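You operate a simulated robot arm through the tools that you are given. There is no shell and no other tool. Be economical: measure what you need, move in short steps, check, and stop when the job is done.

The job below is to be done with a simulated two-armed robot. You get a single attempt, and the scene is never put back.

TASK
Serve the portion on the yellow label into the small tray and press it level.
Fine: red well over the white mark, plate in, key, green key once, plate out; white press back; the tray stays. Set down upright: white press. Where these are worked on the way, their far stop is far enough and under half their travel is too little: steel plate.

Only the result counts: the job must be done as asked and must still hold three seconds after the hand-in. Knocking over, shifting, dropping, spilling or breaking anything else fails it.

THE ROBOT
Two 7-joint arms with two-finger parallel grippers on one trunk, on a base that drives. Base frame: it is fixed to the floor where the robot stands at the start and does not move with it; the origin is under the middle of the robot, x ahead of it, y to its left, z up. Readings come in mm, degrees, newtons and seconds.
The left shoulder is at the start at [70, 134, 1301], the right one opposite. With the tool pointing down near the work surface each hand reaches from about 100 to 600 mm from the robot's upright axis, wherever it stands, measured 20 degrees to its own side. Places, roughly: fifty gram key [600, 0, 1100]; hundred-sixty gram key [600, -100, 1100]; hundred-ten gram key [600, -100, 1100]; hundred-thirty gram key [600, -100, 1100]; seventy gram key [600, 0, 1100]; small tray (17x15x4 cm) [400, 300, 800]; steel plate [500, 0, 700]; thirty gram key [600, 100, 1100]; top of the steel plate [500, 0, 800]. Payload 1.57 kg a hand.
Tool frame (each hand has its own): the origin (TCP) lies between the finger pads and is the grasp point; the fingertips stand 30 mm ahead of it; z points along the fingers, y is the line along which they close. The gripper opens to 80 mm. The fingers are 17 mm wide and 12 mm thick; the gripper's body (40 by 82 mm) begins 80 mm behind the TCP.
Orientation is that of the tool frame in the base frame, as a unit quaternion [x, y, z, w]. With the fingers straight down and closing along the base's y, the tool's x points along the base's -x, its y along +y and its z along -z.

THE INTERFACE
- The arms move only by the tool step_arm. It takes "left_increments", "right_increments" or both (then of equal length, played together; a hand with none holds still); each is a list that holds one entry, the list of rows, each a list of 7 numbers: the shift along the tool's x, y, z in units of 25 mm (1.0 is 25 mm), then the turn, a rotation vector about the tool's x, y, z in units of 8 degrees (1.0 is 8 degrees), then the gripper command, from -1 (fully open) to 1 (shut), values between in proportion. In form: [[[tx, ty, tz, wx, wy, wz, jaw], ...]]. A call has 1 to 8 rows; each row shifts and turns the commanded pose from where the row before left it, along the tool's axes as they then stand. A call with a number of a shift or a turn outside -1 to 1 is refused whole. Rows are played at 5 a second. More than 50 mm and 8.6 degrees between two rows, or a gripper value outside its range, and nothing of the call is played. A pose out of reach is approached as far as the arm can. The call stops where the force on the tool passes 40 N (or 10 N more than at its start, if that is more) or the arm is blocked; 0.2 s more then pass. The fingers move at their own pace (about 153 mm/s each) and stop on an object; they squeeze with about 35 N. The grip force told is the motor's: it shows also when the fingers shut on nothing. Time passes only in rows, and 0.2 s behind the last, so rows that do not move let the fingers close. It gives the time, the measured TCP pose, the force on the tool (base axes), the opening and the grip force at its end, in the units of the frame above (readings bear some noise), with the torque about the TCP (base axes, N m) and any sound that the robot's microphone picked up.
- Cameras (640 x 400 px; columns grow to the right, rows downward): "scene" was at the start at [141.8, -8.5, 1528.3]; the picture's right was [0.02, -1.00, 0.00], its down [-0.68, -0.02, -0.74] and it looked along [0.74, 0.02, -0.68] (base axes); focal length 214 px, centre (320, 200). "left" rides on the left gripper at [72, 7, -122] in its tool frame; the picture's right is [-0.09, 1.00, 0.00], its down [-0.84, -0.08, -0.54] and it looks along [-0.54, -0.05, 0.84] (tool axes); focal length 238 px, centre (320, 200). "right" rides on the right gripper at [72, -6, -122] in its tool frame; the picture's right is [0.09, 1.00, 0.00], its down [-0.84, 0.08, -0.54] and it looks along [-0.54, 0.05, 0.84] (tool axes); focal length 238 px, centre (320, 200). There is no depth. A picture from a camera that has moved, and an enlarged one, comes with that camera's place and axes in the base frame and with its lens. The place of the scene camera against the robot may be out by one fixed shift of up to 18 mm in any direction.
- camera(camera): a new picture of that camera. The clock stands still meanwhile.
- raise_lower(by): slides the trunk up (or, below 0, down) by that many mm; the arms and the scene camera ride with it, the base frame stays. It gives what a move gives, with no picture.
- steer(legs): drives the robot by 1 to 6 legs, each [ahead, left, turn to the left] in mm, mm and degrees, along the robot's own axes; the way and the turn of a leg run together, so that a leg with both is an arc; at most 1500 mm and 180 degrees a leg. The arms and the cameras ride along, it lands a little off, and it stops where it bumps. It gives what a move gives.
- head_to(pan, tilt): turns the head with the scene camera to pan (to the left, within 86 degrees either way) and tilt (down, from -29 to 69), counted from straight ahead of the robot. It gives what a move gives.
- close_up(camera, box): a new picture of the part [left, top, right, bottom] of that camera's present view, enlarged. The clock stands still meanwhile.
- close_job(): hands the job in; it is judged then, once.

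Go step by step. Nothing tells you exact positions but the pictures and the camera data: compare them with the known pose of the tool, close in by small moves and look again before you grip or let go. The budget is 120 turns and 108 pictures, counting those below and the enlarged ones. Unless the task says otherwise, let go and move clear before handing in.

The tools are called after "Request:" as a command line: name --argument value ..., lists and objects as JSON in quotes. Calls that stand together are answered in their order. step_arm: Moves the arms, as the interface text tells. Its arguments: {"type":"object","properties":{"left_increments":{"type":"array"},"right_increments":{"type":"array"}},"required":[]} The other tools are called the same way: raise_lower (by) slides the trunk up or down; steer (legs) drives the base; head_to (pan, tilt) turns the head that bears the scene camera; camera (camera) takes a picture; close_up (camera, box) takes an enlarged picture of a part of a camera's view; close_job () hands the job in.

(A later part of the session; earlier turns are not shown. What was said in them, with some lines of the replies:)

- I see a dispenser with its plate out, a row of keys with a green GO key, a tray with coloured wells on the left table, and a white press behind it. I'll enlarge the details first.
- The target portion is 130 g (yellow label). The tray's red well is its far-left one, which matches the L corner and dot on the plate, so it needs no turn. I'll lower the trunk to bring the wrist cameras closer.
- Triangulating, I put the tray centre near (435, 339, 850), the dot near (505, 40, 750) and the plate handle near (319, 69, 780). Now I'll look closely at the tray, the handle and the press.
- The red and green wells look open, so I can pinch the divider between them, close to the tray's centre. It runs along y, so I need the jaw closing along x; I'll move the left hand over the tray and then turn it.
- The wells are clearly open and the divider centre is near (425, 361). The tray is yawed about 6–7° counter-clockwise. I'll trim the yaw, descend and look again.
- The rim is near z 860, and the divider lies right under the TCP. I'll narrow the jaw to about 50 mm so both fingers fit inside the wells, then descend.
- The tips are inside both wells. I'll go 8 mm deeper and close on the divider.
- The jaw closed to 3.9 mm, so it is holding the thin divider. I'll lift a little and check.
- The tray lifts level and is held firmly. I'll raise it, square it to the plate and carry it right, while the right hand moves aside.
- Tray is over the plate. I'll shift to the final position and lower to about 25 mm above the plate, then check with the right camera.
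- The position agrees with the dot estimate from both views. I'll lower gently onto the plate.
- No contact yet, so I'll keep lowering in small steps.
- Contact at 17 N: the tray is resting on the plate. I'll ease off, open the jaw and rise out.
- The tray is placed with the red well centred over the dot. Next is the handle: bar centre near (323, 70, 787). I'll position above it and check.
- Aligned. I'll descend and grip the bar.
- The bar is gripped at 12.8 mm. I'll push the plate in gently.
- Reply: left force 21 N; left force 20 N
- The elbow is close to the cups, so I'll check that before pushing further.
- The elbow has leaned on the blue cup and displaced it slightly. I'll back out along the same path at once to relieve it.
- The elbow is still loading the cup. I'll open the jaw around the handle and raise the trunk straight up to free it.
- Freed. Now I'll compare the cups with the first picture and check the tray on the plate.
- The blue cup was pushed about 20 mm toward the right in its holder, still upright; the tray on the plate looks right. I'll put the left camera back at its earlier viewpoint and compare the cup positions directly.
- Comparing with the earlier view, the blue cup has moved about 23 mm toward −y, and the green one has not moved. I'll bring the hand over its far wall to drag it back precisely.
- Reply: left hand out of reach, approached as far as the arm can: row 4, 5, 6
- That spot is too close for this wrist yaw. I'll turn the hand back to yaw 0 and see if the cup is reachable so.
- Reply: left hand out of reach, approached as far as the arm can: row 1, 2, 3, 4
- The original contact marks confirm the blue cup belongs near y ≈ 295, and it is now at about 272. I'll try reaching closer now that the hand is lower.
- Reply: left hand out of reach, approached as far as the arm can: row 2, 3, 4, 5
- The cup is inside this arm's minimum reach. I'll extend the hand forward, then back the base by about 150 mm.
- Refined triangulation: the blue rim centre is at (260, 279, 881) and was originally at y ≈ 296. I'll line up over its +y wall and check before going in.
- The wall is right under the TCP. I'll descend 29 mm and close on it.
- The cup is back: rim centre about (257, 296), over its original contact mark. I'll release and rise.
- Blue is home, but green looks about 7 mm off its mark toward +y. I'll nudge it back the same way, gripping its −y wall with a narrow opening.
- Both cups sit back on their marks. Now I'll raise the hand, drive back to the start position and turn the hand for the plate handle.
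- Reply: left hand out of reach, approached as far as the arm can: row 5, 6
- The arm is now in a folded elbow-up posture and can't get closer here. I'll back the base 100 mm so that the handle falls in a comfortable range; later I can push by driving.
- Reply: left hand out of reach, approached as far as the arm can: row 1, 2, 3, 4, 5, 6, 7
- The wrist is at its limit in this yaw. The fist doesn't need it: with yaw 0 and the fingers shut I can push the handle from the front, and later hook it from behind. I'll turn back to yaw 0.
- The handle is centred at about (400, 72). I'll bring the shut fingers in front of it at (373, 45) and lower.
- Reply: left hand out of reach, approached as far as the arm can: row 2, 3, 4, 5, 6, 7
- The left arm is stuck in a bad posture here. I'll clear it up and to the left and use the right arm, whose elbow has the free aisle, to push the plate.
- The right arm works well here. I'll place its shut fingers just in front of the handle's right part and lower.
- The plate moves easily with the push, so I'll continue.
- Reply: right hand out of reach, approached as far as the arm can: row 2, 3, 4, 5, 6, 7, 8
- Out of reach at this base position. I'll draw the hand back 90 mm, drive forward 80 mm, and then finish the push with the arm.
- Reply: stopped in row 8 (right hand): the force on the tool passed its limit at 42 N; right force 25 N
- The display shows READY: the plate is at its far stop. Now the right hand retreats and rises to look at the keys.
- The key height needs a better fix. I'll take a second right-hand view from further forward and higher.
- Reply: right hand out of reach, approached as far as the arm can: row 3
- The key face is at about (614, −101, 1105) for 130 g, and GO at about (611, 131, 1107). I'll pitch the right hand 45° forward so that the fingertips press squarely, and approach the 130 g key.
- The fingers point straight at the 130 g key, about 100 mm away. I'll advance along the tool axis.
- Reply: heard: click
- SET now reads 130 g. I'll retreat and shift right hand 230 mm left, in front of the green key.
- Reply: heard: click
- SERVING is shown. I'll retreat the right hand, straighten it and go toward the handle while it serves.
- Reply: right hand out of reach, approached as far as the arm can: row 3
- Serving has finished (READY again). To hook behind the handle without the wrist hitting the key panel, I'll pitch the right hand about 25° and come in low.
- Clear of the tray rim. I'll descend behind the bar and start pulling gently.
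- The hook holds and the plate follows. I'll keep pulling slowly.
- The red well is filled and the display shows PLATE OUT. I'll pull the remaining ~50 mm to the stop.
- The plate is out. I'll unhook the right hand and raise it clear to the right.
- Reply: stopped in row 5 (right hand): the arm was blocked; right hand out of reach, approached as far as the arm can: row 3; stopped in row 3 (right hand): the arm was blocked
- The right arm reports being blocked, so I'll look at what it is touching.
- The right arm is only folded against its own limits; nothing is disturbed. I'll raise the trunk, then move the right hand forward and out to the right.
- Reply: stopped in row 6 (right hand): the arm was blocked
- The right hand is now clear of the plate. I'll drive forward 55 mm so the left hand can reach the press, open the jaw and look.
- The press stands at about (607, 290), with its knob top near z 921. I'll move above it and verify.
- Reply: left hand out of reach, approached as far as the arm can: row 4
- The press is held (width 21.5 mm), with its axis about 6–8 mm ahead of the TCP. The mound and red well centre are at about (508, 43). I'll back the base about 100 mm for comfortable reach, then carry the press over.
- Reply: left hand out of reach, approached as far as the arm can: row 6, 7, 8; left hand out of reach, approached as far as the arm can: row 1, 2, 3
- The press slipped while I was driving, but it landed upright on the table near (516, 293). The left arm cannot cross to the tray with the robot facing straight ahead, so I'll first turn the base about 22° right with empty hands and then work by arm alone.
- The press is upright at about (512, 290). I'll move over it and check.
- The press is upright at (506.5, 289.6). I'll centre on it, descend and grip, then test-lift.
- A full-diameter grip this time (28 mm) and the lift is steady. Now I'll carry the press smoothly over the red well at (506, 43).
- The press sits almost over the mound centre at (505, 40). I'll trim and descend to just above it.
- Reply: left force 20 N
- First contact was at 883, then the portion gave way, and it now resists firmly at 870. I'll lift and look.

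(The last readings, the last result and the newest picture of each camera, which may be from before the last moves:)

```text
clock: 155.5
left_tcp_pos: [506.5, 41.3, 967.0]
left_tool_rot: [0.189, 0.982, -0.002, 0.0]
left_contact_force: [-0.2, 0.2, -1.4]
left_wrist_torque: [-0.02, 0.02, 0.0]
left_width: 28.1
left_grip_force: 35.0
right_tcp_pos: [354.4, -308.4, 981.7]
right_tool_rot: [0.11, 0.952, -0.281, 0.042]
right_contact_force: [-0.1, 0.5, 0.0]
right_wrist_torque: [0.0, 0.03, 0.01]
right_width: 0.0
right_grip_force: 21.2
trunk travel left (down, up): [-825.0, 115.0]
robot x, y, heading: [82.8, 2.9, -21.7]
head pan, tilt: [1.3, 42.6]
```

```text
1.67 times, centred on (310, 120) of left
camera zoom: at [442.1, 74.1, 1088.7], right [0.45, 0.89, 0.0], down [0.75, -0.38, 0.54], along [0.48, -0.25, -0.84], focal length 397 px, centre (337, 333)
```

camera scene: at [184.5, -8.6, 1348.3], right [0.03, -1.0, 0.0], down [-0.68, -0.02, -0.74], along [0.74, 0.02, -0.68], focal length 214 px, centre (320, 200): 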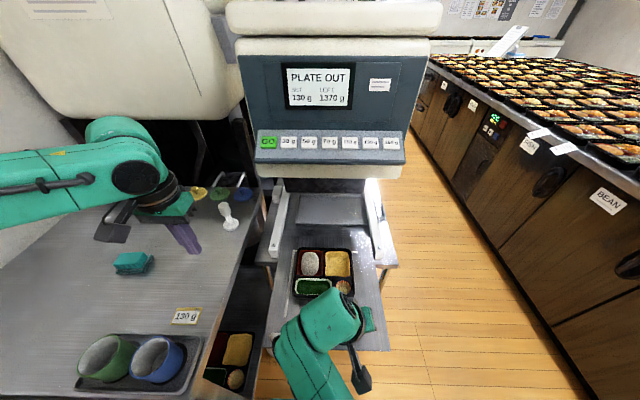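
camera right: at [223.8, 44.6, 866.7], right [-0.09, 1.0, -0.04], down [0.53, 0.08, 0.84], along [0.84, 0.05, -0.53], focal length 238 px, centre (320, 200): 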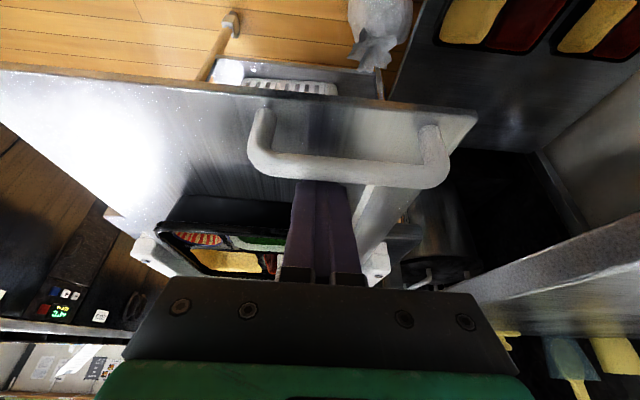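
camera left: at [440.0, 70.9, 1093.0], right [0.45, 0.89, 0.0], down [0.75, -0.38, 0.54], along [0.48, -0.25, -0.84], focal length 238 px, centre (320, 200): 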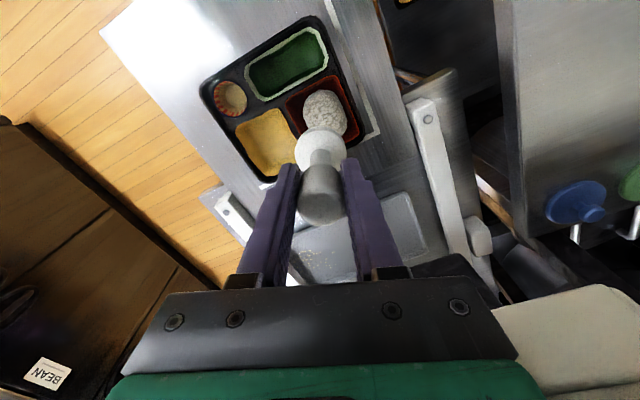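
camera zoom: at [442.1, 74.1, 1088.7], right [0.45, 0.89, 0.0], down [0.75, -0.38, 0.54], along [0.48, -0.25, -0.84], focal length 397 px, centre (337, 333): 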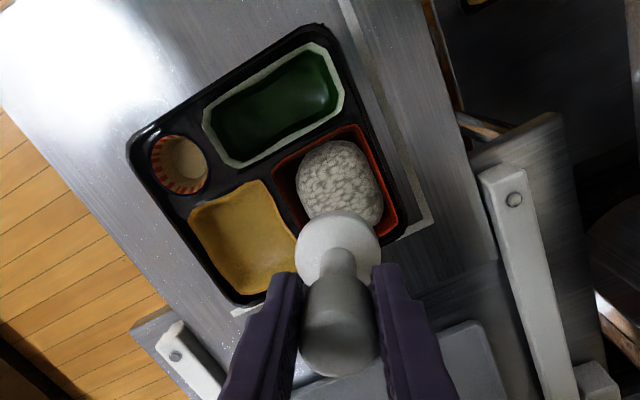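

The mound is wider but still domed, so I'll press further down in small steps.

Request:
step_arm --left_increments '[[[0, 0, 0.9, 0, 0, 0, 1], [0, 0, 0.9, 0, 0, 0, 1], [0, 0, 0.9, 0, 0, 0, 1], [0, 0, 0.9, 0, 0, 0, 1], [0, 0, 0.2, 0, 0, 0, 1], [0, 0, 0.1, 0, 0, 0, 1], [0, 0, 0, 0, 0, 0, 1]]]'

Request:
step_arm --left_increments '[[[0, 0, 0.12, 0, 0, 0, 1], [0, 0, 0, 0, 0, 0, 1], [0, 0, 0.12, 0, 0, 0, 1], [0, 0, 0, 0, 0, 0, 1], [0, 0, 0.12, 0, 0, 0, 1], [0, 0, 0, 0, 0, 0, 1]]]'

Request:
step_arm --left_increments '[[[0, 0, 0.12, 0, 0, 0, 1], [0, 0, 0, 0, 0, 0, 1], [0, 0, 0.12, 0, 0, 0, 1], [0, 0, 0, 0, 0, 0, 1], [0, 0, 0.12, 0, 0, 0, 1], [0, 0, 0, 0, 0, 0, 1]]]'

```text
clock: 157.1
left_tcp_pos: [506.3, 39.7, 869.5]
left_tool_rot: [0.188, 0.982, -0.001, 0.0]
left_contact_force: [-0.3, 0.2, 0.4]
left_wrist_torque: [0.04, -0.04, 0.05]
left_width: 28.3
left_grip_force: 35.0
right_tcp_pos: [354.8, -309.2, 980.5]
right_tool_rot: [0.11, 0.953, -0.28, 0.04]
right_contact_force: [-0.6, -0.4, 0.4]
right_wrist_torque: [-0.02, 0.02, 0.01]
right_width: 0.0
right_grip_force: 20.6
trunk travel left (down, up): [-825.0, 115.0]
robot x, y, heading: [80.3, -2.1, -21.8]
head pan, tilt: [1.3, 42.6]
```

```text
clock: 158.1
left_tcp_pos: [508.6, 39.2, 869.0]
left_tool_rot: [0.188, 0.982, -0.001, 0.009]
left_contact_force: [-4.3, 5.7, 27.7]
left_wrist_torque: [0.48, 0.63, -0.11]
left_width: 28.1
left_grip_force: 34.8
right_tcp_pos: [352.0, -308.3, 982.7]
right_tool_rot: [0.111, 0.952, -0.281, 0.041]
right_contact_force: [0.8, -0.3, 0.1]
right_wrist_torque: [0.02, 0.03, -0.01]
right_width: 0.0
right_grip_force: 21.4
trunk travel left (down, up): [-825.0, 115.0]
robot x, y, heading: [84.0, 2.2, -21.7]
head pan, tilt: [1.3, 42.6]
stopped in row 4 (left hand): the force on the tool passed its limit at 43 N (the readings are from after the stop); the commanded pose is now the measured one
```

```text
clock: 158.5
left_tcp_pos: [509.8, 39.0, 869.7]
left_tool_rot: [0.187, 0.982, -0.001, 0.013]
left_contact_force: [-5.9, 5.8, 25.8]
left_wrist_torque: [0.43, 0.63, -0.04]
left_width: 28.3
left_grip_force: 35.3
right_tcp_pos: [350.0, -307.4, 982.9]
right_tool_rot: [0.11, 0.952, -0.281, 0.042]
right_contact_force: [0.6, -0.4, 0.0]
right_wrist_torque: [-0.01, -0.02, -0.01]
right_width: 0.1
right_grip_force: 22.0
trunk travel left (down, up): [-825.0, 115.0]
robot x, y, heading: [78.4, -1.3, -21.8]
head pan, tilt: [1.3, 42.6]
stopped in row 2 (left hand): the force on the tool passed its limit at 41 N (the readings are from after the stop); the commanded pose is now the measured one
```

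It is rigid there at over 40 N, so the portion seems fully pressed. I'll lift and inspect.

Request:
step_arm --left_increments '[[[0, 0, -0.2, 0, 0, 0, 1], [0, 0, -0.5, 0, 0, 0, 1], [0, 0, -0.9, 0, 0, 0, 1], [0, 0, -0.9, 0, 0, 0, 1], [0, 0, -0.9, 0, 0, 0, 1], [0.35, 0.87, -0.5, 0, 0, 0, 1], [0.35, 0.87, 0, 0, 0, 0, 1], [0.3, 0.6, 0, 0, 0, 0, 1]]]'

Request:
close_up --camera "left" --box '[160, 20, 420, 260]'

```text
clock: 160.3
left_tcp_pos: [506.5, 103.3, 963.5]
left_tool_rot: [0.188, 0.982, -0.002, 0.01]
left_contact_force: [-0.2, 0.7, -0.8]
left_wrist_torque: [-0.01, 0.0, 0.01]
left_width: 28.0
left_grip_force: 35.2
right_tcp_pos: [352.9, -307.8, 982.2]
right_tool_rot: [0.11, 0.953, -0.281, 0.041]
right_contact_force: [0.3, 1.1, -0.8]
right_wrist_torque: [-0.01, -0.02, -0.02]
right_width: 0.1
right_grip_force: 21.6
trunk travel left (down, up): [-825.0, 115.0]
robot x, y, heading: [79.0, 1.7, -21.9]
head pan, tilt: [1.3, 42.6]
```

```text
1.67 times, centred on (290, 140) of left
camera zoom: at [440.9, 138.2, 1084.5], right [0.45, 0.89, 0.0], down [0.74, -0.38, 0.56], along [0.5, -0.25, -0.83], focal length 397 px, centre (370, 300)
```

zoom: 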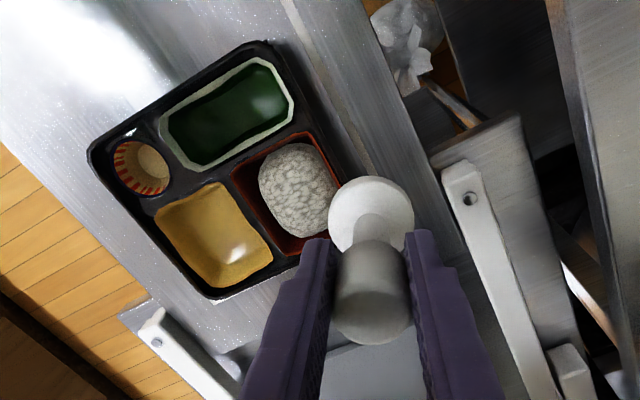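

The portion now has a broad flat top level with the tray rim. I'll carry the press back to its original spot near (605, 291).

Request:
step_arm --left_increments '[[[-0.05, 0.4, -0.2, 0, 0, 0, 1], [-0.1, 0.8, 0, 0, 0, 0, 1], [-0.1, 0.9, 0, 0, 0, 0, 1], [-0.1, 0.9, 0, 0, 0, 0, 1], [-0.1, 0.9, 0, 0, 0, 0, 1], [-0.1, 0.9, 0, 0, 0, 0, 1], [-0.1, 0.9, 0, 0, 0, 0, 1], [-0.1, 0.9, 0, 0, 0, 0, 1]]]'

Request:
step_arm --left_increments '[[[-0.08, 0.9, 0, 0, 0, 0, 1], [-0.05, 0.6, 0, 0, 0, 0, 1], [0, 0.34, 0.3, 0, 0, 0, 1], [0, 0, 0.5, 0, 0, 0, 1], [0, 0, 0.5, 0, 0, 0, 1], [0, 0, 0, 0, 0, 0, 1]]]'

Request:
camera --camera "left"

```text
clock: 162.1
left_tcp_pos: [587.3, 250.8, 968.9]
left_tool_rot: [0.187, 0.982, -0.003, 0.009]
left_contact_force: [-0.1, -0.5, -2.1]
left_wrist_torque: [0.01, 0.02, -0.02]
left_width: 28.0
left_grip_force: 34.8
right_tcp_pos: [355.8, -308.8, 981.7]
right_tool_rot: [0.109, 0.953, -0.281, 0.039]
right_contact_force: [0.7, 0.4, 0.0]
right_wrist_torque: [0.01, 0.0, -0.03]
right_width: 0.0
right_grip_force: 21.4
trunk travel left (down, up): [-825.0, 115.0]
robot x, y, heading: [80.6, 2.0, -21.6]
head pan, tilt: [1.3, 42.6]
```

```text
clock: 163.5
left_tcp_pos: [605.3, 291.5, 935.7]
left_tool_rot: [0.187, 0.982, -0.001, 0.01]
left_contact_force: [0.0, -0.1, -1.7]
left_wrist_torque: [0.02, 0.06, 0.0]
left_width: 27.9
left_grip_force: 34.8
right_tcp_pos: [353.8, -308.6, 981.2]
right_tool_rot: [0.111, 0.952, -0.281, 0.041]
right_contact_force: [-0.1, -0.3, 0.8]
right_wrist_torque: [0.0, -0.02, 0.0]
right_width: 0.1
right_grip_force: 21.4
trunk travel left (down, up): [-825.0, 115.0]
robot x, y, heading: [83.5, 4.3, -21.8]
head pan, tilt: [1.3, 42.6]
```

```text
3 pictures are left
camera left: at [539.7, 325.9, 1057.2], right [0.45, 0.89, 0.0], down [0.74, -0.38, 0.56], along [0.5, -0.25, -0.83], focal length 238 px, centre (320, 200)
```

left: 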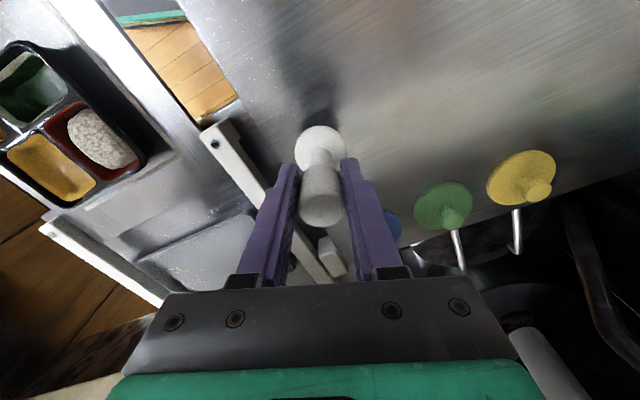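

Request:
step_arm --left_increments '[[[0, 0, 0.5, 0, 0.14, 0, 1], [0, 0, 0.4, 0, 0, 0, 1], [0, 0, 0.2, 0, 0, 0, 1], [0, 0, 0, 0, 0, 0, 1]]]'

Request:
step_arm --left_increments '[[[0, 0, 0.08, 0, 0, 0, 1], [0, 0, 0.08, 0, 0, 0, 1], [0, 0, 0, 0, 0, 0, 1]]]'

```text
clock: 164.5
left_tcp_pos: [606.4, 292.0, 908.3]
left_tool_rot: [0.188, 0.982, 0.0, 0.001]
left_contact_force: [0.0, 0.4, -0.9]
left_wrist_torque: [0.0, -0.02, 0.03]
left_width: 27.8
left_grip_force: 34.7
right_tcp_pos: [353.6, -308.3, 982.2]
right_tool_rot: [0.11, 0.953, -0.281, 0.041]
right_contact_force: [-0.1, 0.4, -0.8]
right_wrist_torque: [-0.05, 0.0, 0.02]
right_width: 0.0
right_grip_force: 20.9
trunk travel left (down, up): [-825.0, 115.0]
robot x, y, heading: [80.8, 0.6, -21.8]
head pan, tilt: [1.3, 42.6]
```

```text
clock: 165.3
left_tcp_pos: [605.1, 292.4, 903.8]
left_tool_rot: [0.187, 0.982, 0.0, -0.001]
left_contact_force: [0.7, -0.3, -0.8]
left_wrist_torque: [-0.03, 0.03, 0.0]
left_width: 27.8
left_grip_force: 35.3
right_tcp_pos: [354.4, -308.9, 980.9]
right_tool_rot: [0.11, 0.953, -0.28, 0.041]
right_contact_force: [0.2, 0.2, 0.0]
right_wrist_torque: [-0.04, -0.01, 0.04]
right_width: 0.0
right_grip_force: 21.0
trunk travel left (down, up): [-825.0, 115.0]
robot x, y, heading: [78.3, 1.0, -21.7]
head pan, tilt: [1.3, 42.6]
```

Request:
step_arm --left_increments '[[[0, 0, 0.06, 0, 0, 0, 1], [0, 0, 0.06, 0, 0, 0, 1], [0, 0, 0, 0, 0, 0, 1]]]'

Request:
step_arm --left_increments '[[[0, 0, 0.06, 0, 0, 0, 1], [0, 0, 0.06, 0, 0, 0, 1], [0, 0, 0, 0, 0, 0, 1]]]'

```text
clock: 166.1
left_tcp_pos: [606.9, 291.6, 902.9]
left_tool_rot: [0.188, 0.982, 0.001, 0.0]
left_contact_force: [0.8, 0.3, 2.7]
left_wrist_torque: [0.02, -0.11, 0.0]
left_width: 28.2
left_grip_force: 35.3
right_tcp_pos: [353.2, -308.7, 981.1]
right_tool_rot: [0.11, 0.952, -0.281, 0.041]
right_contact_force: [0.4, 0.6, -0.8]
right_wrist_torque: [-0.06, 0.02, -0.03]
right_width: 0.1
right_grip_force: 21.3
trunk travel left (down, up): [-825.0, 115.0]
robot x, y, heading: [83.6, 0.4, -21.7]
head pan, tilt: [1.3, 42.6]
```

```text
clock: 166.9
left_tcp_pos: [605.7, 290.4, 902.1]
left_tool_rot: [0.187, 0.982, 0.002, 0.004]
left_contact_force: [3.8, 5.1, 21.7]
left_wrist_torque: [-0.01, -0.72, 0.15]
left_width: 27.8
left_grip_force: 35.1
right_tcp_pos: [351.5, -310.1, 981.4]
right_tool_rot: [0.11, 0.953, -0.28, 0.042]
right_contact_force: [-0.4, 0.4, 0.1]
right_wrist_torque: [0.0, 0.01, 0.01]
right_width: 0.1
right_grip_force: 20.7
trunk travel left (down, up): [-825.0, 115.0]
robot x, y, heading: [82.6, 0.3, -21.7]
head pan, tilt: [1.3, 42.6]
```

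It's on the table, at the same height as when picked up. I'll ease off, open and rise straight up.

Request:
step_arm --left_increments '[[[0, 0, -0.06, 0, 0, 0, 1], [0, 0, 0, 0, 0, 0, 0.2], [0, 0, 0, 0, 0, 0, -0.5], [0, 0, 0, 0, 0, 0, -1], [0, 0, -0.5, 0, 0, 0, -1], [0, 0, -0.9, 0, 0, 0, -1], [0, 0, -0.9, 0, 0, 0, -1], [0, 0, -0.9, 0, 0, 0, -1]]]'

Request:
step_arm --left_increments '[[[0, 0, -0.9, 0, 0, 0, -1], [0.5, 0, -0.5, 0, 0, 0, -1], [0.8, 0, 0, 0, 0, 0, -1], [0.8, 0, 0, 0, 0, 0, -1], [0.8, 0, 0, 0, 0, 0, -1], [0, 0, 0, 0, 0, 0, -1]]]'

Request:
camera --camera "left"

```text
clock: 168.7
left_tcp_pos: [606.6, 291.2, 981.0]
left_tool_rot: [0.187, 0.982, 0.0, -0.002]
left_contact_force: [-0.7, 0.4, 0.5]
left_wrist_torque: [0.02, -0.02, 0.0]
left_width: 79.7
left_grip_force: 0.0
right_tcp_pos: [352.9, -308.9, 982.3]
right_tool_rot: [0.11, 0.953, -0.281, 0.039]
right_contact_force: [-0.3, 0.0, 0.5]
right_wrist_torque: [-0.01, 0.02, 0.01]
right_width: 0.0
right_grip_force: 21.2
trunk travel left (down, up): [-825.0, 115.0]
robot x, y, heading: [81.0, 0.0, -21.9]
head pan, tilt: [1.3, 42.6]
```

```text
clock: 170.1
left_tcp_pos: [540.4, 318.8, 1014.2]
left_tool_rot: [0.187, 0.982, 0.0, 0.0]
left_contact_force: [-0.3, -1.0, 0.8]
left_wrist_torque: [0.01, 0.03, 0.0]
left_width: 80.1
left_grip_force: 0.0
right_tcp_pos: [353.7, -310.3, 981.4]
right_tool_rot: [0.11, 0.952, -0.282, 0.04]
right_contact_force: [-0.4, -0.3, 0.0]
right_wrist_torque: [0.0, -0.01, -0.01]
right_width: 0.0
right_grip_force: 21.2
trunk travel left (down, up): [-825.0, 115.0]
robot x, y, heading: [81.7, -1.8, -21.8]
head pan, tilt: [1.3, 42.6]
```

```text
2 pictures are left
camera left: at [476.3, 352.6, 1136.4], right [0.45, 0.89, 0.0], down [0.75, -0.38, 0.54], along [0.48, -0.24, -0.84], focal length 238 px, centre (320, 200)
```

left: 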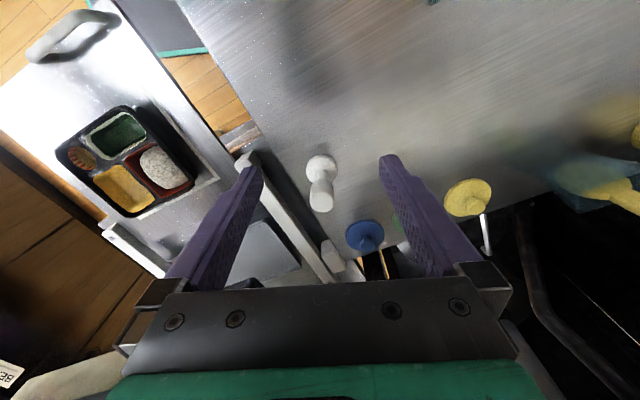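

The press stands upright in its place. One last close look at the portion.

Request:
close_up --camera "left" --box '[50, 90, 210, 230]'

```text
2.86 times, centred on (130, 160) of left
camera zoom: at [476.3, 352.6, 1136.4], right [0.45, 0.89, 0.0], down [0.75, -0.38, 0.54], along [0.48, -0.24, -0.84], focal length 681 px, centre (863, 314)
```

zoom: 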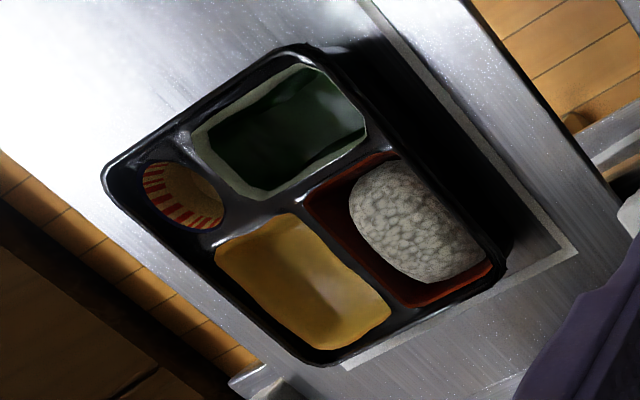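

The portion is flat-topped and inside the red well, the tray is on the drawn-out plate, and the press is upright in its place. Both hands are clear, so I'll hand in.

Request:
close_job

```text
The job is handed in.
```

I served 130 g into the red well and pressed it flat. The tray is on the plate, which is out, and the white press is upright within a few millimetres of its old spot.

Three things went wrong on the way:
- **Cups:** my left elbow pushed the blue cup about 20 mm and the green cup a few millimetres. I moved both back onto their marks, to within a few millimetres.
- **Press:** it slipped from the gripper once and fell about 75 mm onto the table. It landed upright, and I picked it up again before pressing.
- **Plate:** my first push stopped partway and I backed it out. A second push took it to its far stop, and I pressed the green key once after that.
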